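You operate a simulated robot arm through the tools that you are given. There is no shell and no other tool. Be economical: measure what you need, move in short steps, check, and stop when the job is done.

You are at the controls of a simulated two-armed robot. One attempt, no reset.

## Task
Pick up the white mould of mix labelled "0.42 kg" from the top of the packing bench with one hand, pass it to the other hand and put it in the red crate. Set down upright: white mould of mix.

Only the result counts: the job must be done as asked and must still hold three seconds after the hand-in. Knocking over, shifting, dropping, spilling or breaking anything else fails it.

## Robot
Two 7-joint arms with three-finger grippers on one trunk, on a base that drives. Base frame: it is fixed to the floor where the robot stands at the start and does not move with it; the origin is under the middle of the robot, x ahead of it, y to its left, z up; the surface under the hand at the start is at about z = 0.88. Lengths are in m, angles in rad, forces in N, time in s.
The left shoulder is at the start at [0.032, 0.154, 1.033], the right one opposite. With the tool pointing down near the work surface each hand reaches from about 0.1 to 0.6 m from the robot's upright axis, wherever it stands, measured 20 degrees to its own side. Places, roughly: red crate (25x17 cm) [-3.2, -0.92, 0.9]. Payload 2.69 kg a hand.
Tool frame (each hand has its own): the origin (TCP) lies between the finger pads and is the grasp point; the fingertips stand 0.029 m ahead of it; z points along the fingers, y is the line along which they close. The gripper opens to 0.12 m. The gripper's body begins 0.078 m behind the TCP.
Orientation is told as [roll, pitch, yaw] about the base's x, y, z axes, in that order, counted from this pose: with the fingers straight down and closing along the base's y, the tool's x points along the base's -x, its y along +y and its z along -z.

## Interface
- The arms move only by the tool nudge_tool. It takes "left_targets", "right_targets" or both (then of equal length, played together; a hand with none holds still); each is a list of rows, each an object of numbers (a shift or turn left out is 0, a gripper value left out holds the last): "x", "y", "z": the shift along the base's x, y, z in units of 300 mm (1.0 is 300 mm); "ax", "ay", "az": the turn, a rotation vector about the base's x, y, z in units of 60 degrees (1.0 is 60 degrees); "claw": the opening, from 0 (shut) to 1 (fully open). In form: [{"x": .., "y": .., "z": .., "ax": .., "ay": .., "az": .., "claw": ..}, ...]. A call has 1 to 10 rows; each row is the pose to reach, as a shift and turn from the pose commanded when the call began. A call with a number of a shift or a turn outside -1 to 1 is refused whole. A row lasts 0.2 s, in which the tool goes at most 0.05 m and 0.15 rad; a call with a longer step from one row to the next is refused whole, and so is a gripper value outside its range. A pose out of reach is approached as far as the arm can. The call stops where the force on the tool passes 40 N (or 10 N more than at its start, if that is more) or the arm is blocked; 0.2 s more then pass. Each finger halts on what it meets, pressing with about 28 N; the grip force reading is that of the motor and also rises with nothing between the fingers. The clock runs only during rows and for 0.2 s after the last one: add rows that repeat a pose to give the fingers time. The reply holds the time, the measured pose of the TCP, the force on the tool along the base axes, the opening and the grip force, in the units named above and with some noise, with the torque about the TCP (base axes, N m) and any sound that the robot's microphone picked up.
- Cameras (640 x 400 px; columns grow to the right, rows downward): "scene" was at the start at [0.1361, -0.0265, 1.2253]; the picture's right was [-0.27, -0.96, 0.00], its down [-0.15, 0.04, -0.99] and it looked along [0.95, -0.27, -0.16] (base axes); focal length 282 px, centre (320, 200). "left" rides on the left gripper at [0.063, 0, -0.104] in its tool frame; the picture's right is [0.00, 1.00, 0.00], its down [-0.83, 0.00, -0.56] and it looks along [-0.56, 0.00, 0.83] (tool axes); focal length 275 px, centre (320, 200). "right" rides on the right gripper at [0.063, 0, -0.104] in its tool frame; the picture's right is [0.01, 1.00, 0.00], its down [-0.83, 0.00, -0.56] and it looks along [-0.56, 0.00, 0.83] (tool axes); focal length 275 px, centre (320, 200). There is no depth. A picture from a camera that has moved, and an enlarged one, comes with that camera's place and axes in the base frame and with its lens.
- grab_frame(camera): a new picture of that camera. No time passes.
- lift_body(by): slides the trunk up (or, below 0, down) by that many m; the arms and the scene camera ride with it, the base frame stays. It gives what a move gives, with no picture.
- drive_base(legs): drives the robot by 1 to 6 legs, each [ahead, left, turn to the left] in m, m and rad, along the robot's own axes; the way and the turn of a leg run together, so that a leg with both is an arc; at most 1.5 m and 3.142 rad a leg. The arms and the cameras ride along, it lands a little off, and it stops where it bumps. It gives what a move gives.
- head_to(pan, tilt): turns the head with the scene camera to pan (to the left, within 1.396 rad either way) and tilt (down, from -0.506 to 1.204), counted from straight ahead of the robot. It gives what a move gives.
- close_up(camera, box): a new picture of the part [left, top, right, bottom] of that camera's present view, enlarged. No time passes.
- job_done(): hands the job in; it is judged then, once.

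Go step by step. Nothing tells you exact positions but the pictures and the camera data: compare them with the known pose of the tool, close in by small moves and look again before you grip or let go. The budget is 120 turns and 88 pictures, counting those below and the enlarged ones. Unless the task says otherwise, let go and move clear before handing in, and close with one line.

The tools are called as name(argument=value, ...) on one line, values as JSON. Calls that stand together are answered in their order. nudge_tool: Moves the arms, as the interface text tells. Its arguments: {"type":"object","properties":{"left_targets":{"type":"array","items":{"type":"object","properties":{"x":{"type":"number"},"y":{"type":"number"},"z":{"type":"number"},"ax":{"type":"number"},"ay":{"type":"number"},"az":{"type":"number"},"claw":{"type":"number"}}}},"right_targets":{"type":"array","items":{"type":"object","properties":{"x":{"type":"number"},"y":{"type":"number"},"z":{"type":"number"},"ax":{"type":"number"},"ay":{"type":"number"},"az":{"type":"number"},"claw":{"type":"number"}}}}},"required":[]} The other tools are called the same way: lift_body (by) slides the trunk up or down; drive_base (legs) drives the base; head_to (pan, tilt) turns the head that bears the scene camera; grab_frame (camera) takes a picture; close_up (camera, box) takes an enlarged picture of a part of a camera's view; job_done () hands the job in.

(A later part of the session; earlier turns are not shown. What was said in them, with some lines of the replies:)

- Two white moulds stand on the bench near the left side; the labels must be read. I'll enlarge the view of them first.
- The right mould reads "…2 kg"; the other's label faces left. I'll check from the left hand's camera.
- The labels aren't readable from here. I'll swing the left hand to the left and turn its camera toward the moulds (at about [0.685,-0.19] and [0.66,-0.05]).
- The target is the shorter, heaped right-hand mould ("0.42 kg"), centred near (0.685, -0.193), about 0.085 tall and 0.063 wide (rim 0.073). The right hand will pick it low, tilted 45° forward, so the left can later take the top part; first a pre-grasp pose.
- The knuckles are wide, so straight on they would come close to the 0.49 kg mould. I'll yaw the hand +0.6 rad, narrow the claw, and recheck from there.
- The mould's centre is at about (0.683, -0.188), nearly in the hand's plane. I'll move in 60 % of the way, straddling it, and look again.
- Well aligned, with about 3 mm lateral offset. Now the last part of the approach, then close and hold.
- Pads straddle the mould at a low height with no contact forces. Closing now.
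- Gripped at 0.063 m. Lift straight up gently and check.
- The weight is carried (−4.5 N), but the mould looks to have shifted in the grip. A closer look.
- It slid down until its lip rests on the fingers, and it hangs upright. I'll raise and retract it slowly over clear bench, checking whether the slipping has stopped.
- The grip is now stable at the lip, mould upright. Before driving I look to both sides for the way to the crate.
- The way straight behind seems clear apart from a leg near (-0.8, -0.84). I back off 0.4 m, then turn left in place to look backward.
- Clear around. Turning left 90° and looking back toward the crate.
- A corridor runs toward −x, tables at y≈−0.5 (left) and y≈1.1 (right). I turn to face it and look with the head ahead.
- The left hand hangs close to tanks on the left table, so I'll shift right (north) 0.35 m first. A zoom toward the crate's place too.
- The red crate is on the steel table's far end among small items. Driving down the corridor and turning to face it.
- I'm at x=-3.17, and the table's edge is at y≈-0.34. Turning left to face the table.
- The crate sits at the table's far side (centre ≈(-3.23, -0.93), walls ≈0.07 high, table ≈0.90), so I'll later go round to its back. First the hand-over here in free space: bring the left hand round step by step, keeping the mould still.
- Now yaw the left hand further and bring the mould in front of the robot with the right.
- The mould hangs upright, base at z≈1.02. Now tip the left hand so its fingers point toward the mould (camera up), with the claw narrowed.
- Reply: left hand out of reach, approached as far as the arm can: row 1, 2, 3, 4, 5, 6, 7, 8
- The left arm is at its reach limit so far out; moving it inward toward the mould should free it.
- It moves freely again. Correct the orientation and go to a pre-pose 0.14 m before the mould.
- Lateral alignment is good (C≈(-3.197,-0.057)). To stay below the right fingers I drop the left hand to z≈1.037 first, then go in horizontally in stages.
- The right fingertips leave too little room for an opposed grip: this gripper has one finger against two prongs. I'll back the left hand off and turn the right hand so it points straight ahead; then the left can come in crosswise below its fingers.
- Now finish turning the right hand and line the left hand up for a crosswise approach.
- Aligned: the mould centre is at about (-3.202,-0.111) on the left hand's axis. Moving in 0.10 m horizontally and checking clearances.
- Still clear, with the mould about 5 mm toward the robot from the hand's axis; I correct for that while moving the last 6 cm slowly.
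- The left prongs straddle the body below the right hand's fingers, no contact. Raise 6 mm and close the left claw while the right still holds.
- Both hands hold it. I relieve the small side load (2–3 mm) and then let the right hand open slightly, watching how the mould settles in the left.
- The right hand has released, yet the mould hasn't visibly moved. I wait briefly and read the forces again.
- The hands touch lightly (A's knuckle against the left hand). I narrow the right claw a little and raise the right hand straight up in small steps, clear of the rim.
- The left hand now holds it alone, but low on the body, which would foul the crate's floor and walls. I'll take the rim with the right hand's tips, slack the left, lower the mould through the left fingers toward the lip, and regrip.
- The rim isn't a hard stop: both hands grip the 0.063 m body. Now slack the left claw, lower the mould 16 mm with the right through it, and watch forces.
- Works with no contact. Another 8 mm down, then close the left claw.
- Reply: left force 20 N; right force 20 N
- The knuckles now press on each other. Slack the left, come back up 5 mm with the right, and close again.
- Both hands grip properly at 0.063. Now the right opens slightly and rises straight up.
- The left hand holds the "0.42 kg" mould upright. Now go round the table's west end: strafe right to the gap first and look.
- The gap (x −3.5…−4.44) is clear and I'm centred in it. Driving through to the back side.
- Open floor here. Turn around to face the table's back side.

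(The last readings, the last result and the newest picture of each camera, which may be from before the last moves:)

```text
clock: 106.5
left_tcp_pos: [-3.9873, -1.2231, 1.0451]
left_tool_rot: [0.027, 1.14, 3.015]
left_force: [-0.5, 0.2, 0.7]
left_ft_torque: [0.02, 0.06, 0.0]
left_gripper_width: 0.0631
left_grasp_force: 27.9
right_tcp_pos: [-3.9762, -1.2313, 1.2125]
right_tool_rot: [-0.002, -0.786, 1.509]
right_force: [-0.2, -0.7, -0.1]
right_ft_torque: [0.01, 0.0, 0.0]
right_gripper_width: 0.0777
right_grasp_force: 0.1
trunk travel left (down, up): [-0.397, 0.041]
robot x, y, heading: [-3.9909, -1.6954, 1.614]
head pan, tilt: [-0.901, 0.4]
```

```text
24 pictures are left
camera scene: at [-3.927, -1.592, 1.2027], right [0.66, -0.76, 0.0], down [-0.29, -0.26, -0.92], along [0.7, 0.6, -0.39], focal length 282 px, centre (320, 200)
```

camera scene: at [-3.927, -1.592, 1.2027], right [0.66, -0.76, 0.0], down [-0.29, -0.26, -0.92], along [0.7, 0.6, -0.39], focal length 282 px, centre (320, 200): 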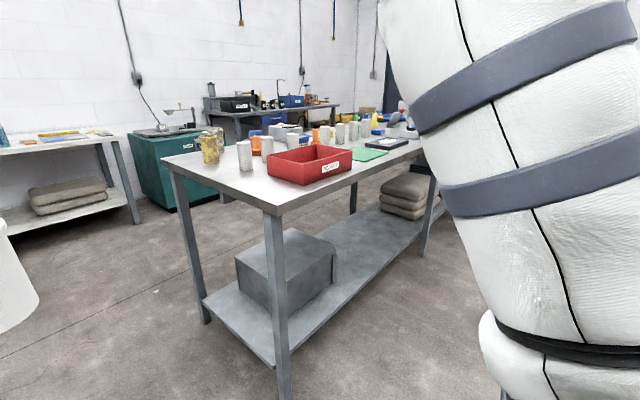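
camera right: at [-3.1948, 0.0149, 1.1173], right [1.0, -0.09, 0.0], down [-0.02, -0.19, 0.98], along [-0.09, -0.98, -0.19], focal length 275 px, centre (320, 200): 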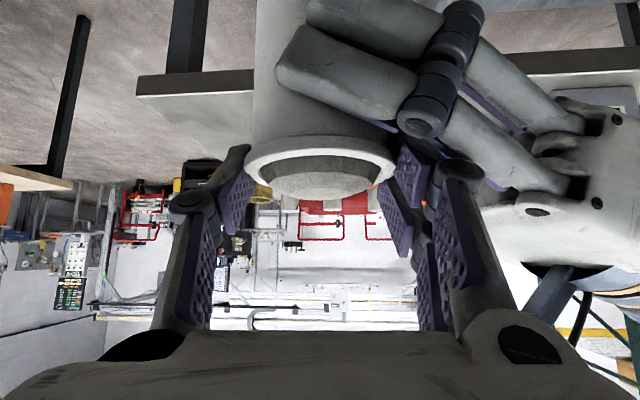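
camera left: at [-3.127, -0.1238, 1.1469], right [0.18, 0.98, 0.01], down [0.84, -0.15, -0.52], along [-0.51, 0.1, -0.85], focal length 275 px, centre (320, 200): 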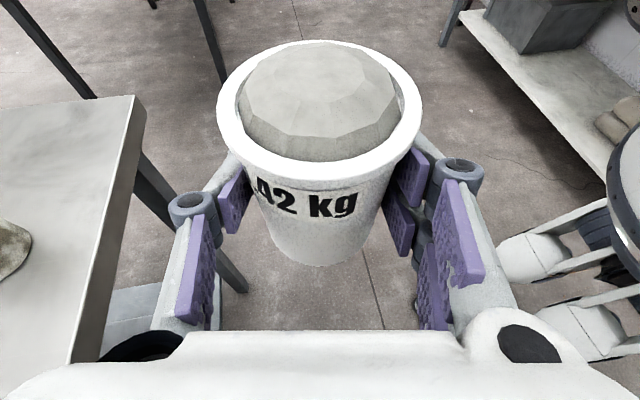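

Crate visible at the back edge (table corner ≈(-3.52,-1.11)). Straighten, strafe right to be in front of the crate, raise the trunk a bit, and look.

drive_base(legs=[[0, 0, -0.043], [0, -0.8, 0]])

lift_body(by=0.035)

head_to(pan=0.0, tilt=0.45)

grab_frame(camera="scene")

```text
clock: 113.5
left_tcp_pos: [-3.1682, -1.2181, 1.0453]
left_tool_rot: [0.027, 1.138, 2.979]
left_force: [0.7, -0.8, -0.8]
left_ft_torque: [0.02, 0.09, 0.02]
left_gripper_width: 0.063
left_grasp_force: 28.2
right_tcp_pos: [-3.1566, -1.2288, 1.2122]
right_tool_rot: [0.0, -0.787, 1.474]
right_force: [-0.3, 0.5, -0.2]
right_ft_torque: [-0.01, 0.04, 0.03]
right_gripper_width: 0.0782
right_grasp_force: 0.0
trunk travel left (down, up): [-0.397, 0.041]
robot x, y, heading: [-3.1893, -1.6958, 1.579]
head pan, tilt: [-0.901, 0.4]
```

```text
clock: 114.3
left_tcp_pos: [-3.1699, -1.2184, 1.0795]
left_tool_rot: [0.035, 1.139, 2.989]
left_force: [-0.4, -0.6, -4.3]
left_ft_torque: [-0.02, 0.0, -0.09]
left_gripper_width: 0.0631
left_grasp_force: 27.9
right_tcp_pos: [-3.1574, -1.2276, 1.2467]
right_tool_rot: [-0.002, -0.782, 1.475]
right_force: [1.0, 0.5, -0.7]
right_ft_torque: [0.01, 0.01, 0.0]
right_gripper_width: 0.0777
right_grasp_force: 0.0
trunk travel left (down, up): [-0.432, 0.006]
robot x, y, heading: [-3.1908, -1.6942, 1.58]
head pan, tilt: [-0.901, 0.4]
```

```text
clock: 115.5
left_tcp_pos: [-3.1684, -1.219, 1.0803]
left_tool_rot: [0.028, 1.141, 2.978]
left_force: [-0.1, 0.2, -3.8]
left_ft_torque: [0.01, 0.06, 0.01]
left_gripper_width: 0.0631
left_grasp_force: 28.2
right_tcp_pos: [-3.1568, -1.228, 1.2477]
right_tool_rot: [0.001, -0.785, 1.475]
right_force: [-0.1, -0.5, -0.2]
right_ft_torque: [0.01, 0.0, 0.0]
right_gripper_width: 0.0781
right_grasp_force: 0.1
trunk travel left (down, up): [-0.432, 0.006]
robot x, y, heading: [-3.19, -1.6958, 1.578]
head pan, tilt: [0.0, 0.45]
```

```text
23 pictures are left
camera scene: at [-3.1937, -1.5947, 1.237], right [1.0, 0.01, 0.0], down [0.0, -0.44, -0.9], along [-0.01, 0.9, -0.44], focal length 282 px, centre (320, 200)
```

scene: 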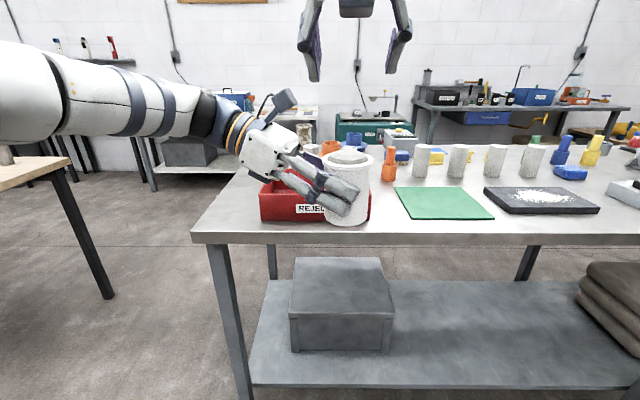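

The crate (with a label) is right there. Zoom in to fix its walls and check the mould is vertical.

close_up(camera="scene", box=[220, 120, 420, 245])

```text
3.20 times, centred on (320, 182) of scene
camera zoom: at [-3.1937, -1.5947, 1.237], right [1.0, 0.01, 0.0], down [0.0, -0.44, -0.9], along [-0.01, 0.9, -0.44], focal length 901 px, centre (320, 256)
```

zoom: 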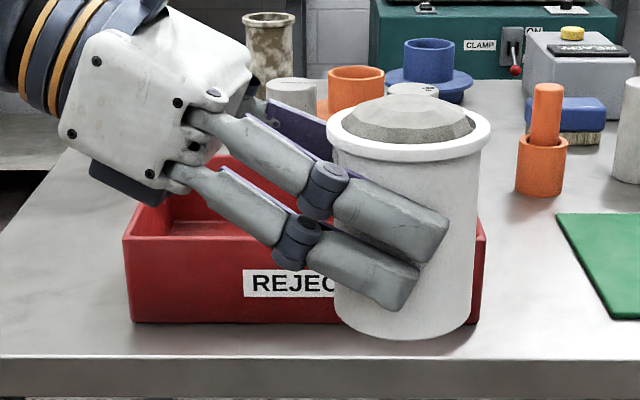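

Crate: x −3.339…−3.084, y −1.017…−0.847, wall top ≈0.967. I align the left hand with the crate's long axis (yaw +0.16), then drive in over it.

nudge_tool(left_targets=[{"az": 0.08}, {"az": 0.155}, {"az": 0.155}])

drive_base(legs=[[0.25, 0, 0]])

head_to(pan=0.0, tilt=0.7)

grab_frame(camera="scene")

grab_frame(camera="left")

```text
clock: 116.3
left_tcp_pos: [-3.1686, -1.2183, 1.0792]
left_tool_rot: [0.027, 1.139, -3.14]
left_force: [0.2, -0.5, -4.2]
left_ft_torque: [-0.01, 0.06, -0.01]
left_gripper_width: 0.0632
left_grasp_force: 27.8
right_tcp_pos: [-3.1571, -1.2275, 1.2475]
right_tool_rot: [-0.001, -0.786, 1.475]
right_force: [-0.4, 0.2, 0.0]
right_ft_torque: [0.0, 0.03, 0.01]
right_gripper_width: 0.078
right_grasp_force: 0.2
trunk travel left (down, up): [-0.432, 0.006]
robot x, y, heading: [-3.1898, -1.6967, 1.574]
head pan, tilt: [0.0, 0.45]
```

```text
clock: 118.1
left_tcp_pos: [-3.1685, -0.9697, 1.0801]
left_tool_rot: [0.027, 1.14, 3.14]
left_force: [-0.5, 0.4, -4.5]
left_ft_torque: [0.0, 0.05, -0.01]
left_gripper_width: 0.063
left_grasp_force: 28.4
right_tcp_pos: [-3.1583, -0.98, 1.2486]
right_tool_rot: [-0.001, -0.785, 1.474]
right_force: [-0.6, 0.1, 0.1]
right_ft_torque: [-0.02, -0.01, 0.04]
right_gripper_width: 0.078
right_grasp_force: 0.0
trunk travel left (down, up): [-0.432, 0.006]
robot x, y, heading: [-3.1958, -1.4456, 1.58]
head pan, tilt: [0.0, 0.45]
```

```text
clock: 118.9
left_tcp_pos: [-3.1702, -0.9714, 1.0803]
left_tool_rot: [0.026, 1.14, 3.138]
left_force: [-0.2, 0.5, -3.9]
left_ft_torque: [-0.02, 0.05, -0.01]
left_gripper_width: 0.063
left_grasp_force: 28.0
right_tcp_pos: [-3.1586, -0.9806, 1.2478]
right_tool_rot: [-0.001, -0.786, 1.474]
right_force: [-1.0, -0.2, -0.7]
right_ft_torque: [0.0, 0.0, 0.0]
right_gripper_width: 0.0779
right_grasp_force: 0.1
trunk travel left (down, up): [-0.432, 0.006]
robot x, y, heading: [-3.1968, -1.4464, 1.574]
head pan, tilt: [0.0, 0.7]
```

```text
21 pictures are left
camera scene: at [-3.1954, -1.3539, 1.2149], right [1.0, 0.01, 0.0], down [0.0, -0.64, -0.77], along [-0.01, 0.77, -0.64], focal length 282 px, centre (320, 200)
```

scene: 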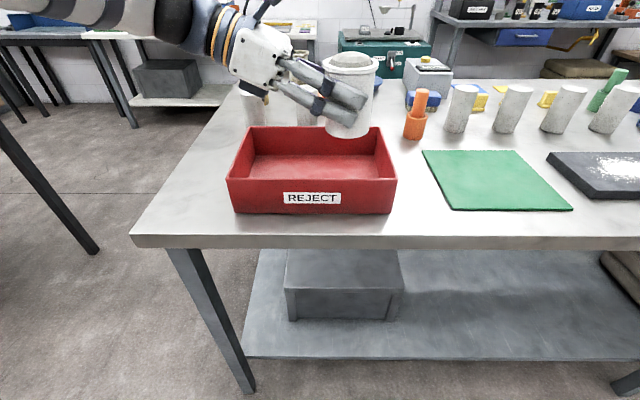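

```text
20 pictures are left
camera left: at [-3.2379, -0.9674, 1.1816], right [-0.03, -1.0, 0.01], down [-0.85, 0.02, -0.52], along [0.52, -0.02, -0.85], focal length 275 px, centre (320, 200)
```

left: 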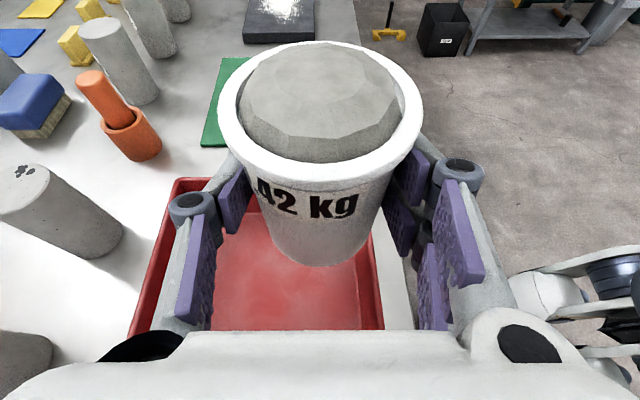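

Clear view into the crate: centre y ≈ −0.926. Move 45 mm further in and lower 60 mm, then check against the walls.

nudge_tool(left_targets=[{"x": 0.01, "y": 0.08}, {"x": 0.02, "y": 0.15}, {"x": 0.02, "y": 0.15, "z": -0.1}, {"x": 0.02, "y": 0.15, "z": -0.2}, {"x": 0.02, "y": 0.15, "z": -0.2}])

close_up(camera="scene", box=[180, 20, 440, 220])

grab_frame(camera="left")

```text
clock: 120.1
left_tcp_pos: [-3.1652, -0.9253, 1.0216]
left_tool_rot: [0.025, 1.14, 3.136]
left_force: [0.6, 0.3, -3.6]
left_ft_torque: [0.04, 0.07, 0.04]
left_gripper_width: 0.0632
left_grasp_force: 28.5
right_tcp_pos: [-3.1573, -0.9805, 1.2489]
right_tool_rot: [0.0, -0.786, 1.473]
right_force: [-0.4, -0.2, 0.6]
right_ft_torque: [-0.01, -0.02, 0.0]
right_gripper_width: 0.0782
right_grasp_force: 0.1
trunk travel left (down, up): [-0.432, 0.006]
robot x, y, heading: [-3.194, -1.449, 1.581]
head pan, tilt: [0.0, 0.7]
```

```text
2.00 times, centred on (310, 120) of scene
camera zoom: at [-3.1954, -1.3542, 1.2149], right [1.0, 0.01, 0.0], down [0.0, -0.64, -0.76], along [-0.01, 0.76, -0.64], focal length 563 px, centre (340, 360)
```

zoom: 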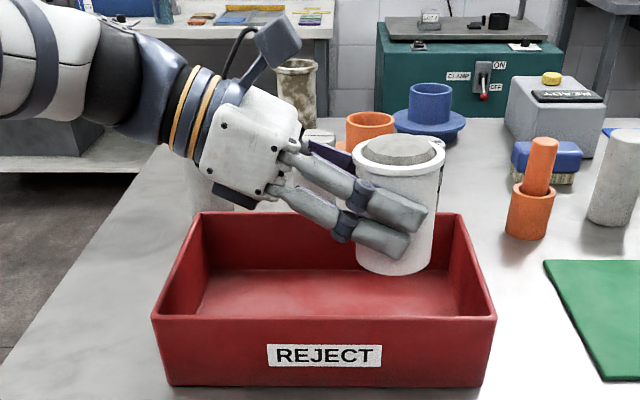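

```text
18 pictures are left
camera left: at [-3.2322, -0.9227, 1.1229], right [-0.03, -1.0, 0.01], down [-0.85, 0.02, -0.52], along [0.52, -0.02, -0.85], focal length 275 px, centre (320, 200)
```

left: 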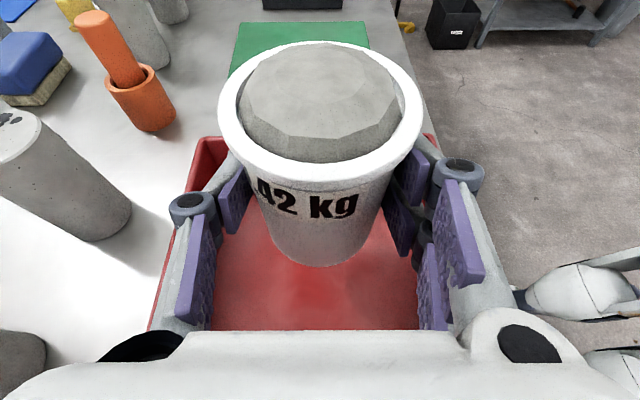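

Centred between the walls. Shift 10 mm toward the east end for wrist clearance and lower another 55 mm slowly.

nudge_tool(left_targets=[{"x": 0.033}, {"x": 0.033, "z": -0.05}, {"x": 0.033, "z": -0.1}, {"x": 0.033, "z": -0.15}, {"x": 0.033, "z": -0.183}, {"x": 0.033, "z": -0.183}])

close_up(camera="scene", box=[180, 20, 440, 220])

grab_frame(camera="left")

```text
clock: 121.5
left_tcp_pos: [-3.1544, -0.925, 0.964]
left_tool_rot: [0.027, 1.14, 3.138]
left_force: [1.2, -0.2, -4.7]
left_ft_torque: [-0.03, 0.01, 0.01]
left_gripper_width: 0.0629
left_grasp_force: 27.9
right_tcp_pos: [-3.1577, -0.9802, 1.2478]
right_tool_rot: [0.0, -0.785, 1.472]
right_force: [0.2, 0.3, -0.2]
right_ft_torque: [-0.01, -0.03, 0.01]
right_gripper_width: 0.078
right_grasp_force: 0.1
trunk travel left (down, up): [-0.432, 0.006]
robot x, y, heading: [-3.1978, -1.4473, 1.584]
head pan, tilt: [0.0, 0.7]
```

```text
2.00 times, centred on (310, 120) of scene
camera zoom: at [-3.1954, -1.3539, 1.2148], right [1.0, 0.01, 0.0], down [0.0, -0.64, -0.76], along [-0.01, 0.76, -0.64], focal length 563 px, centre (340, 360)
```

zoom: 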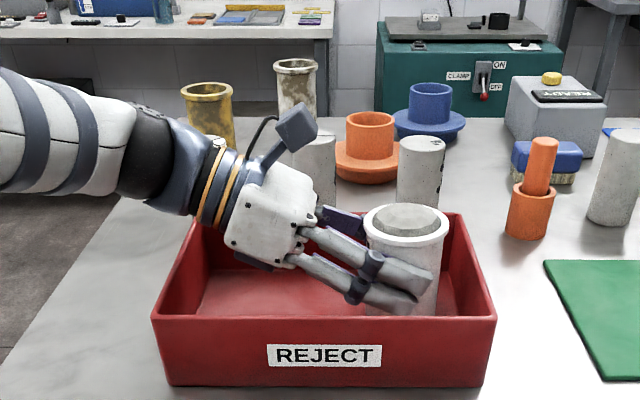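

```text
16 pictures are left
camera left: at [-3.2222, -0.9219, 1.0659], right [-0.03, -1.0, 0.01], down [-0.85, 0.02, -0.52], along [0.52, -0.02, -0.85], focal length 275 px, centre (320, 200)
```

left: 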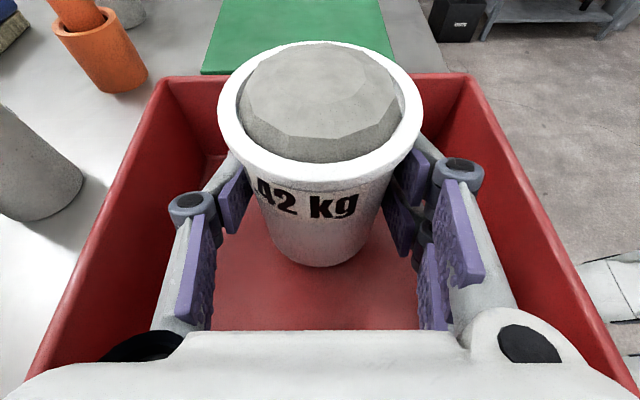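

Nicely centred; the base should be about 15 mm above the crate floor. Lower in small steps watching the vertical force.

nudge_tool(left_targets=[{"z": -0.015}, {"z": -0.03}, {"z": -0.04}, {"z": -0.04}])

close_up(camera="left", box=[180, 120, 460, 300])

```text
clock: 122.5
left_tcp_pos: [-3.1539, -0.9251, 0.9579]
left_tool_rot: [0.015, 1.145, 3.127]
left_force: [3.4, 1.8, 15.5]
left_ft_torque: [-0.07, 0.29, -0.01]
left_gripper_width: 0.0633
left_grasp_force: 28.4
right_tcp_pos: [-3.159, -0.9832, 1.2492]
right_tool_rot: [-0.001, -0.788, 1.474]
right_force: [0.1, 0.2, 0.5]
right_ft_torque: [0.04, -0.01, -0.01]
right_gripper_width: 0.0781
right_grasp_force: 0.0
trunk travel left (down, up): [-0.432, 0.006]
robot x, y, heading: [-3.1931, -1.4493, 1.578]
head pan, tilt: [0.0, 0.7]
```

```text
2.22 times, centred on (320, 210) of left
camera zoom: at [-3.2224, -0.9232, 1.0587], right [-0.03, -1.0, 0.0], down [-0.85, 0.02, -0.53], along [0.53, -0.02, -0.85], focal length 612 px, centre (320, 178)
```

zoom: 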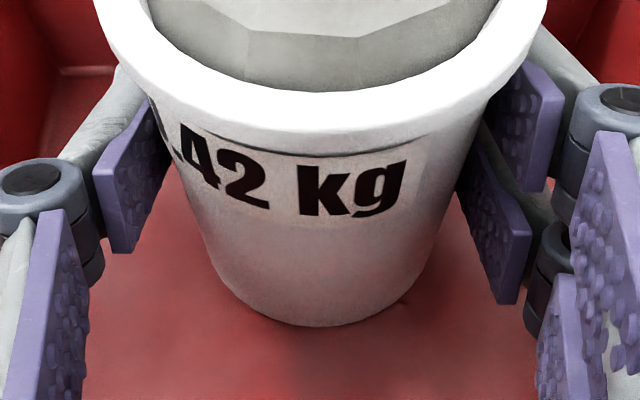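

Contact with the floor (+15 N). Relax a few mm, then check the force.

nudge_tool(left_targets=[{"z": 0.008}, {"z": 0.015}, {"z": 0.015}])

close_up(camera="scene", box=[260, 60, 420, 190])

```text
clock: 123.3
left_tcp_pos: [-3.1528, -0.9265, 0.958]
left_tool_rot: [0.029, 1.139, 3.141]
left_force: [1.9, 3.4, 5.6]
left_ft_torque: [0.43, -0.37, 0.05]
left_gripper_width: 0.0633
left_grasp_force: 28.6
right_tcp_pos: [-3.1573, -0.9815, 1.2484]
right_tool_rot: [0.001, -0.784, 1.473]
right_force: [0.3, 0.2, 0.1]
right_ft_torque: [0.02, 0.0, 0.04]
right_gripper_width: 0.0779
right_grasp_force: 0.0
trunk travel left (down, up): [-0.432, 0.006]
robot x, y, heading: [-3.194, -1.4478, 1.578]
head pan, tilt: [0.0, 0.7]
```

```text
3.08 times, centred on (340, 125) of scene
camera zoom: at [-3.1953, -1.354, 1.2147], right [1.0, 0.01, 0.0], down [0.0, -0.64, -0.77], along [-0.01, 0.77, -0.64], focal length 866 px, centre (258, 431)
```

zoom: 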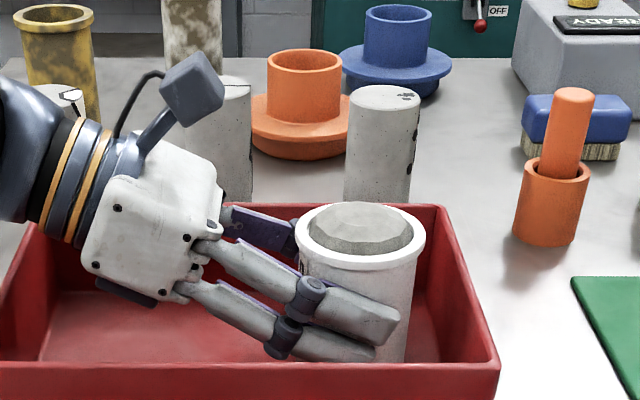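

Upright and resting on the floor. Ease up slightly and open the claw just enough to release.

nudge_tool(left_targets=[{"z": 0.006}, {"z": 0.006}, {"z": 0.006, "claw": 0.545}, {"z": 0.006, "claw": 0.57}, {"z": 0.006, "claw": 0.59}, {"z": 0.006, "claw": 0.59}])

close_up(camera="scene", box=[260, 60, 420, 190])

grab_frame(camera="left")

```text
clock: 124.7
left_tcp_pos: [-3.1541, -0.9256, 0.9603]
left_tool_rot: [0.026, 1.139, 3.139]
left_force: [-0.1, -0.6, 0.7]
left_ft_torque: [0.0, 0.0, 0.02]
left_gripper_width: 0.0708
left_grasp_force: 0.0
right_tcp_pos: [-3.1588, -0.9812, 1.247]
right_tool_rot: [0.0, -0.785, 1.472]
right_force: [-1.1, 0.5, -0.3]
right_ft_torque: [-0.02, 0.01, -0.01]
right_gripper_width: 0.078
right_grasp_force: 0.1
trunk travel left (down, up): [-0.432, 0.006]
robot x, y, heading: [-3.1989, -1.4475, 1.576]
head pan, tilt: [0.0, 0.7]
```

```text
3.08 times, centred on (340, 125) of scene
camera zoom: at [-3.1954, -1.3541, 1.2148], right [1.0, 0.01, 0.0], down [0.0, -0.64, -0.76], along [-0.01, 0.76, -0.64], focal length 866 px, centre (258, 431)
```

zoom: 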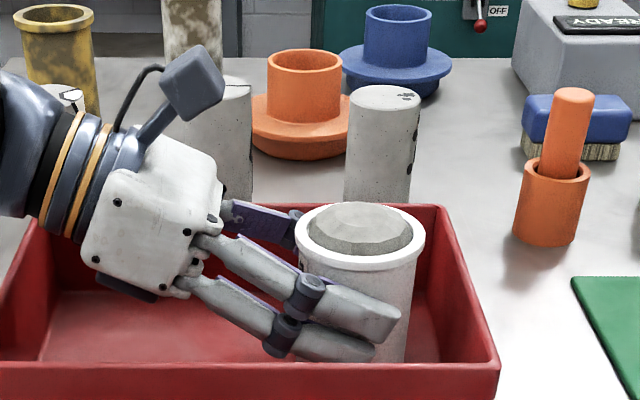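

```text
12 pictures are left
camera left: at [-3.2223, -0.9228, 1.0615], right [-0.03, -1.0, 0.01], down [-0.85, 0.02, -0.52], along [0.52, -0.02, -0.85], focal length 275 px, centre (320, 200)
```

left: 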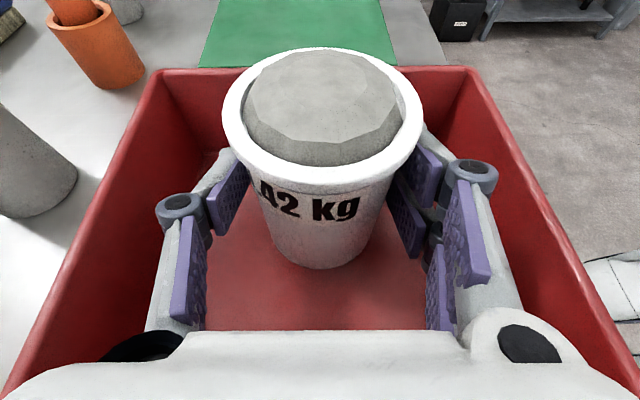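

The mould stands free and upright. Withdraw along the finger axis (back and up at 25°), then look.

nudge_tool(left_targets=[{"claw": 0.62}, {"x": -0.045, "z": 0.022}, {"x": -0.091, "z": 0.044}, {"x": -0.136, "z": 0.066}, {"x": -0.182, "z": 0.09}, {"x": -0.21, "z": 0.11}])

close_up(camera="scene", box=[220, 40, 420, 200])

```text
clock: 126.1
left_tcp_pos: [-3.2153, -0.9249, 0.9943]
left_tool_rot: [0.028, 1.14, 3.141]
left_force: [-0.6, 1.1, -0.3]
left_ft_torque: [0.0, 0.0, 0.0]
left_gripper_width: 0.0747
left_grasp_force: 0.1
right_tcp_pos: [-3.1566, -0.9799, 1.2484]
right_tool_rot: [0.0, -0.786, 1.473]
right_force: [0.3, 0.4, -0.4]
right_ft_torque: [-0.03, 0.0, -0.01]
right_gripper_width: 0.0783
right_grasp_force: 0.1
trunk travel left (down, up): [-0.432, 0.006]
robot x, y, heading: [-3.1931, -1.4499, 1.578]
head pan, tilt: [0.0, 0.7]
```

```text
2.50 times, centred on (320, 120) of scene
camera zoom: at [-3.1955, -1.3542, 1.2148], right [1.0, 0.01, 0.0], down [0.0, -0.64, -0.77], along [-0.01, 0.76, -0.64], focal length 704 px, centre (320, 400)
```

zoom: 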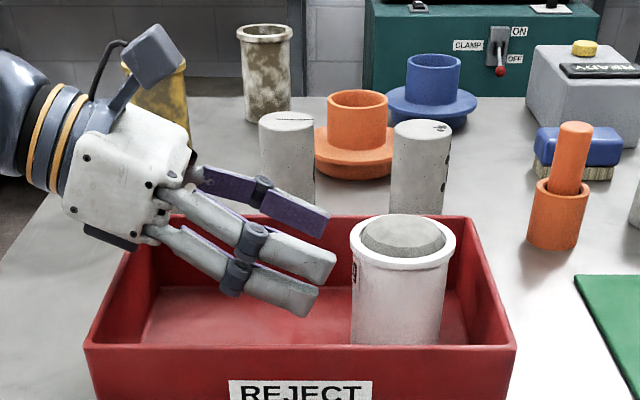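

The mould stands upright in the crate and the fingers are clear of it. Raise the left hand straight up well above the crate.

nudge_tool(left_targets=[{"z": 0.12}, {"z": 0.25}, {"z": 0.38}, {"z": 0.45}])

drive_base(legs=[[-0.25, 0, 0]])

grab_frame(camera="scene")

```text
clock: 127.1
left_tcp_pos: [-3.2166, -0.9251, 1.1277]
left_tool_rot: [0.027, 1.139, 3.137]
left_force: [-0.2, -0.6, -0.1]
left_ft_torque: [0.0, 0.04, 0.01]
left_gripper_width: 0.0744
left_grasp_force: 0.1
right_tcp_pos: [-3.1581, -0.9805, 1.2474]
right_tool_rot: [0.0, -0.784, 1.472]
right_force: [0.1, -0.5, 0.5]
right_ft_torque: [-0.01, -0.02, 0.0]
right_gripper_width: 0.078
right_grasp_force: 0.0
trunk travel left (down, up): [-0.432, 0.006]
robot x, y, heading: [-3.1908, -1.4475, 1.575]
head pan, tilt: [0.0, 0.7]
```

```text
clock: 128.9
left_tcp_pos: [-3.2146, -1.1782, 1.1276]
left_tool_rot: [0.025, 1.139, 3.136]
left_force: [-0.4, -0.2, -0.1]
left_ft_torque: [-0.04, 0.01, 0.03]
left_gripper_width: 0.0745
left_grasp_force: 0.0
right_tcp_pos: [-3.1554, -1.2332, 1.2472]
right_tool_rot: [-0.002, -0.784, 1.47]
right_force: [0.5, 0.4, 1.0]
right_ft_torque: [0.03, 0.04, 0.03]
right_gripper_width: 0.0781
right_grasp_force: 0.1
trunk travel left (down, up): [-0.432, 0.006]
robot x, y, heading: [-3.1892, -1.7025, 1.578]
head pan, tilt: [0.0, 0.7]
```

```text
10 pictures are left
camera scene: at [-3.1938, -1.6069, 1.2148], right [1.0, 0.01, 0.0], down [0.0, -0.64, -0.77], along [0.0, 0.77, -0.64], focal length 282 px, centre (320, 200)
```

scene: 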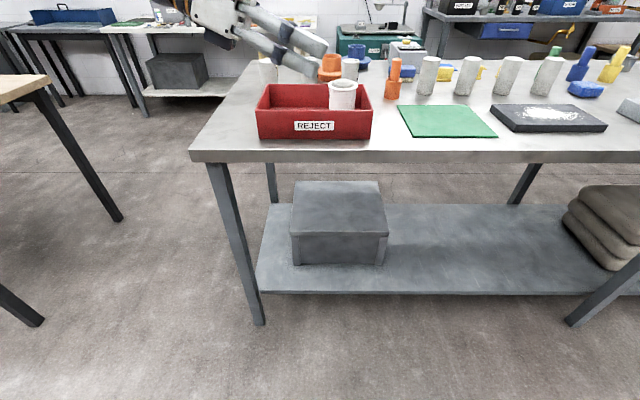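

The mould stands upright in the red crate, both hands are clear of it, and nothing else has moved. Handing in.

job_done()

```text
The job is handed in.
```

The right hand picked up the white "0.42 kg" mould and passed it to the left hand. The left hand set it down upright in the red crate, which is labelled "REJECT".
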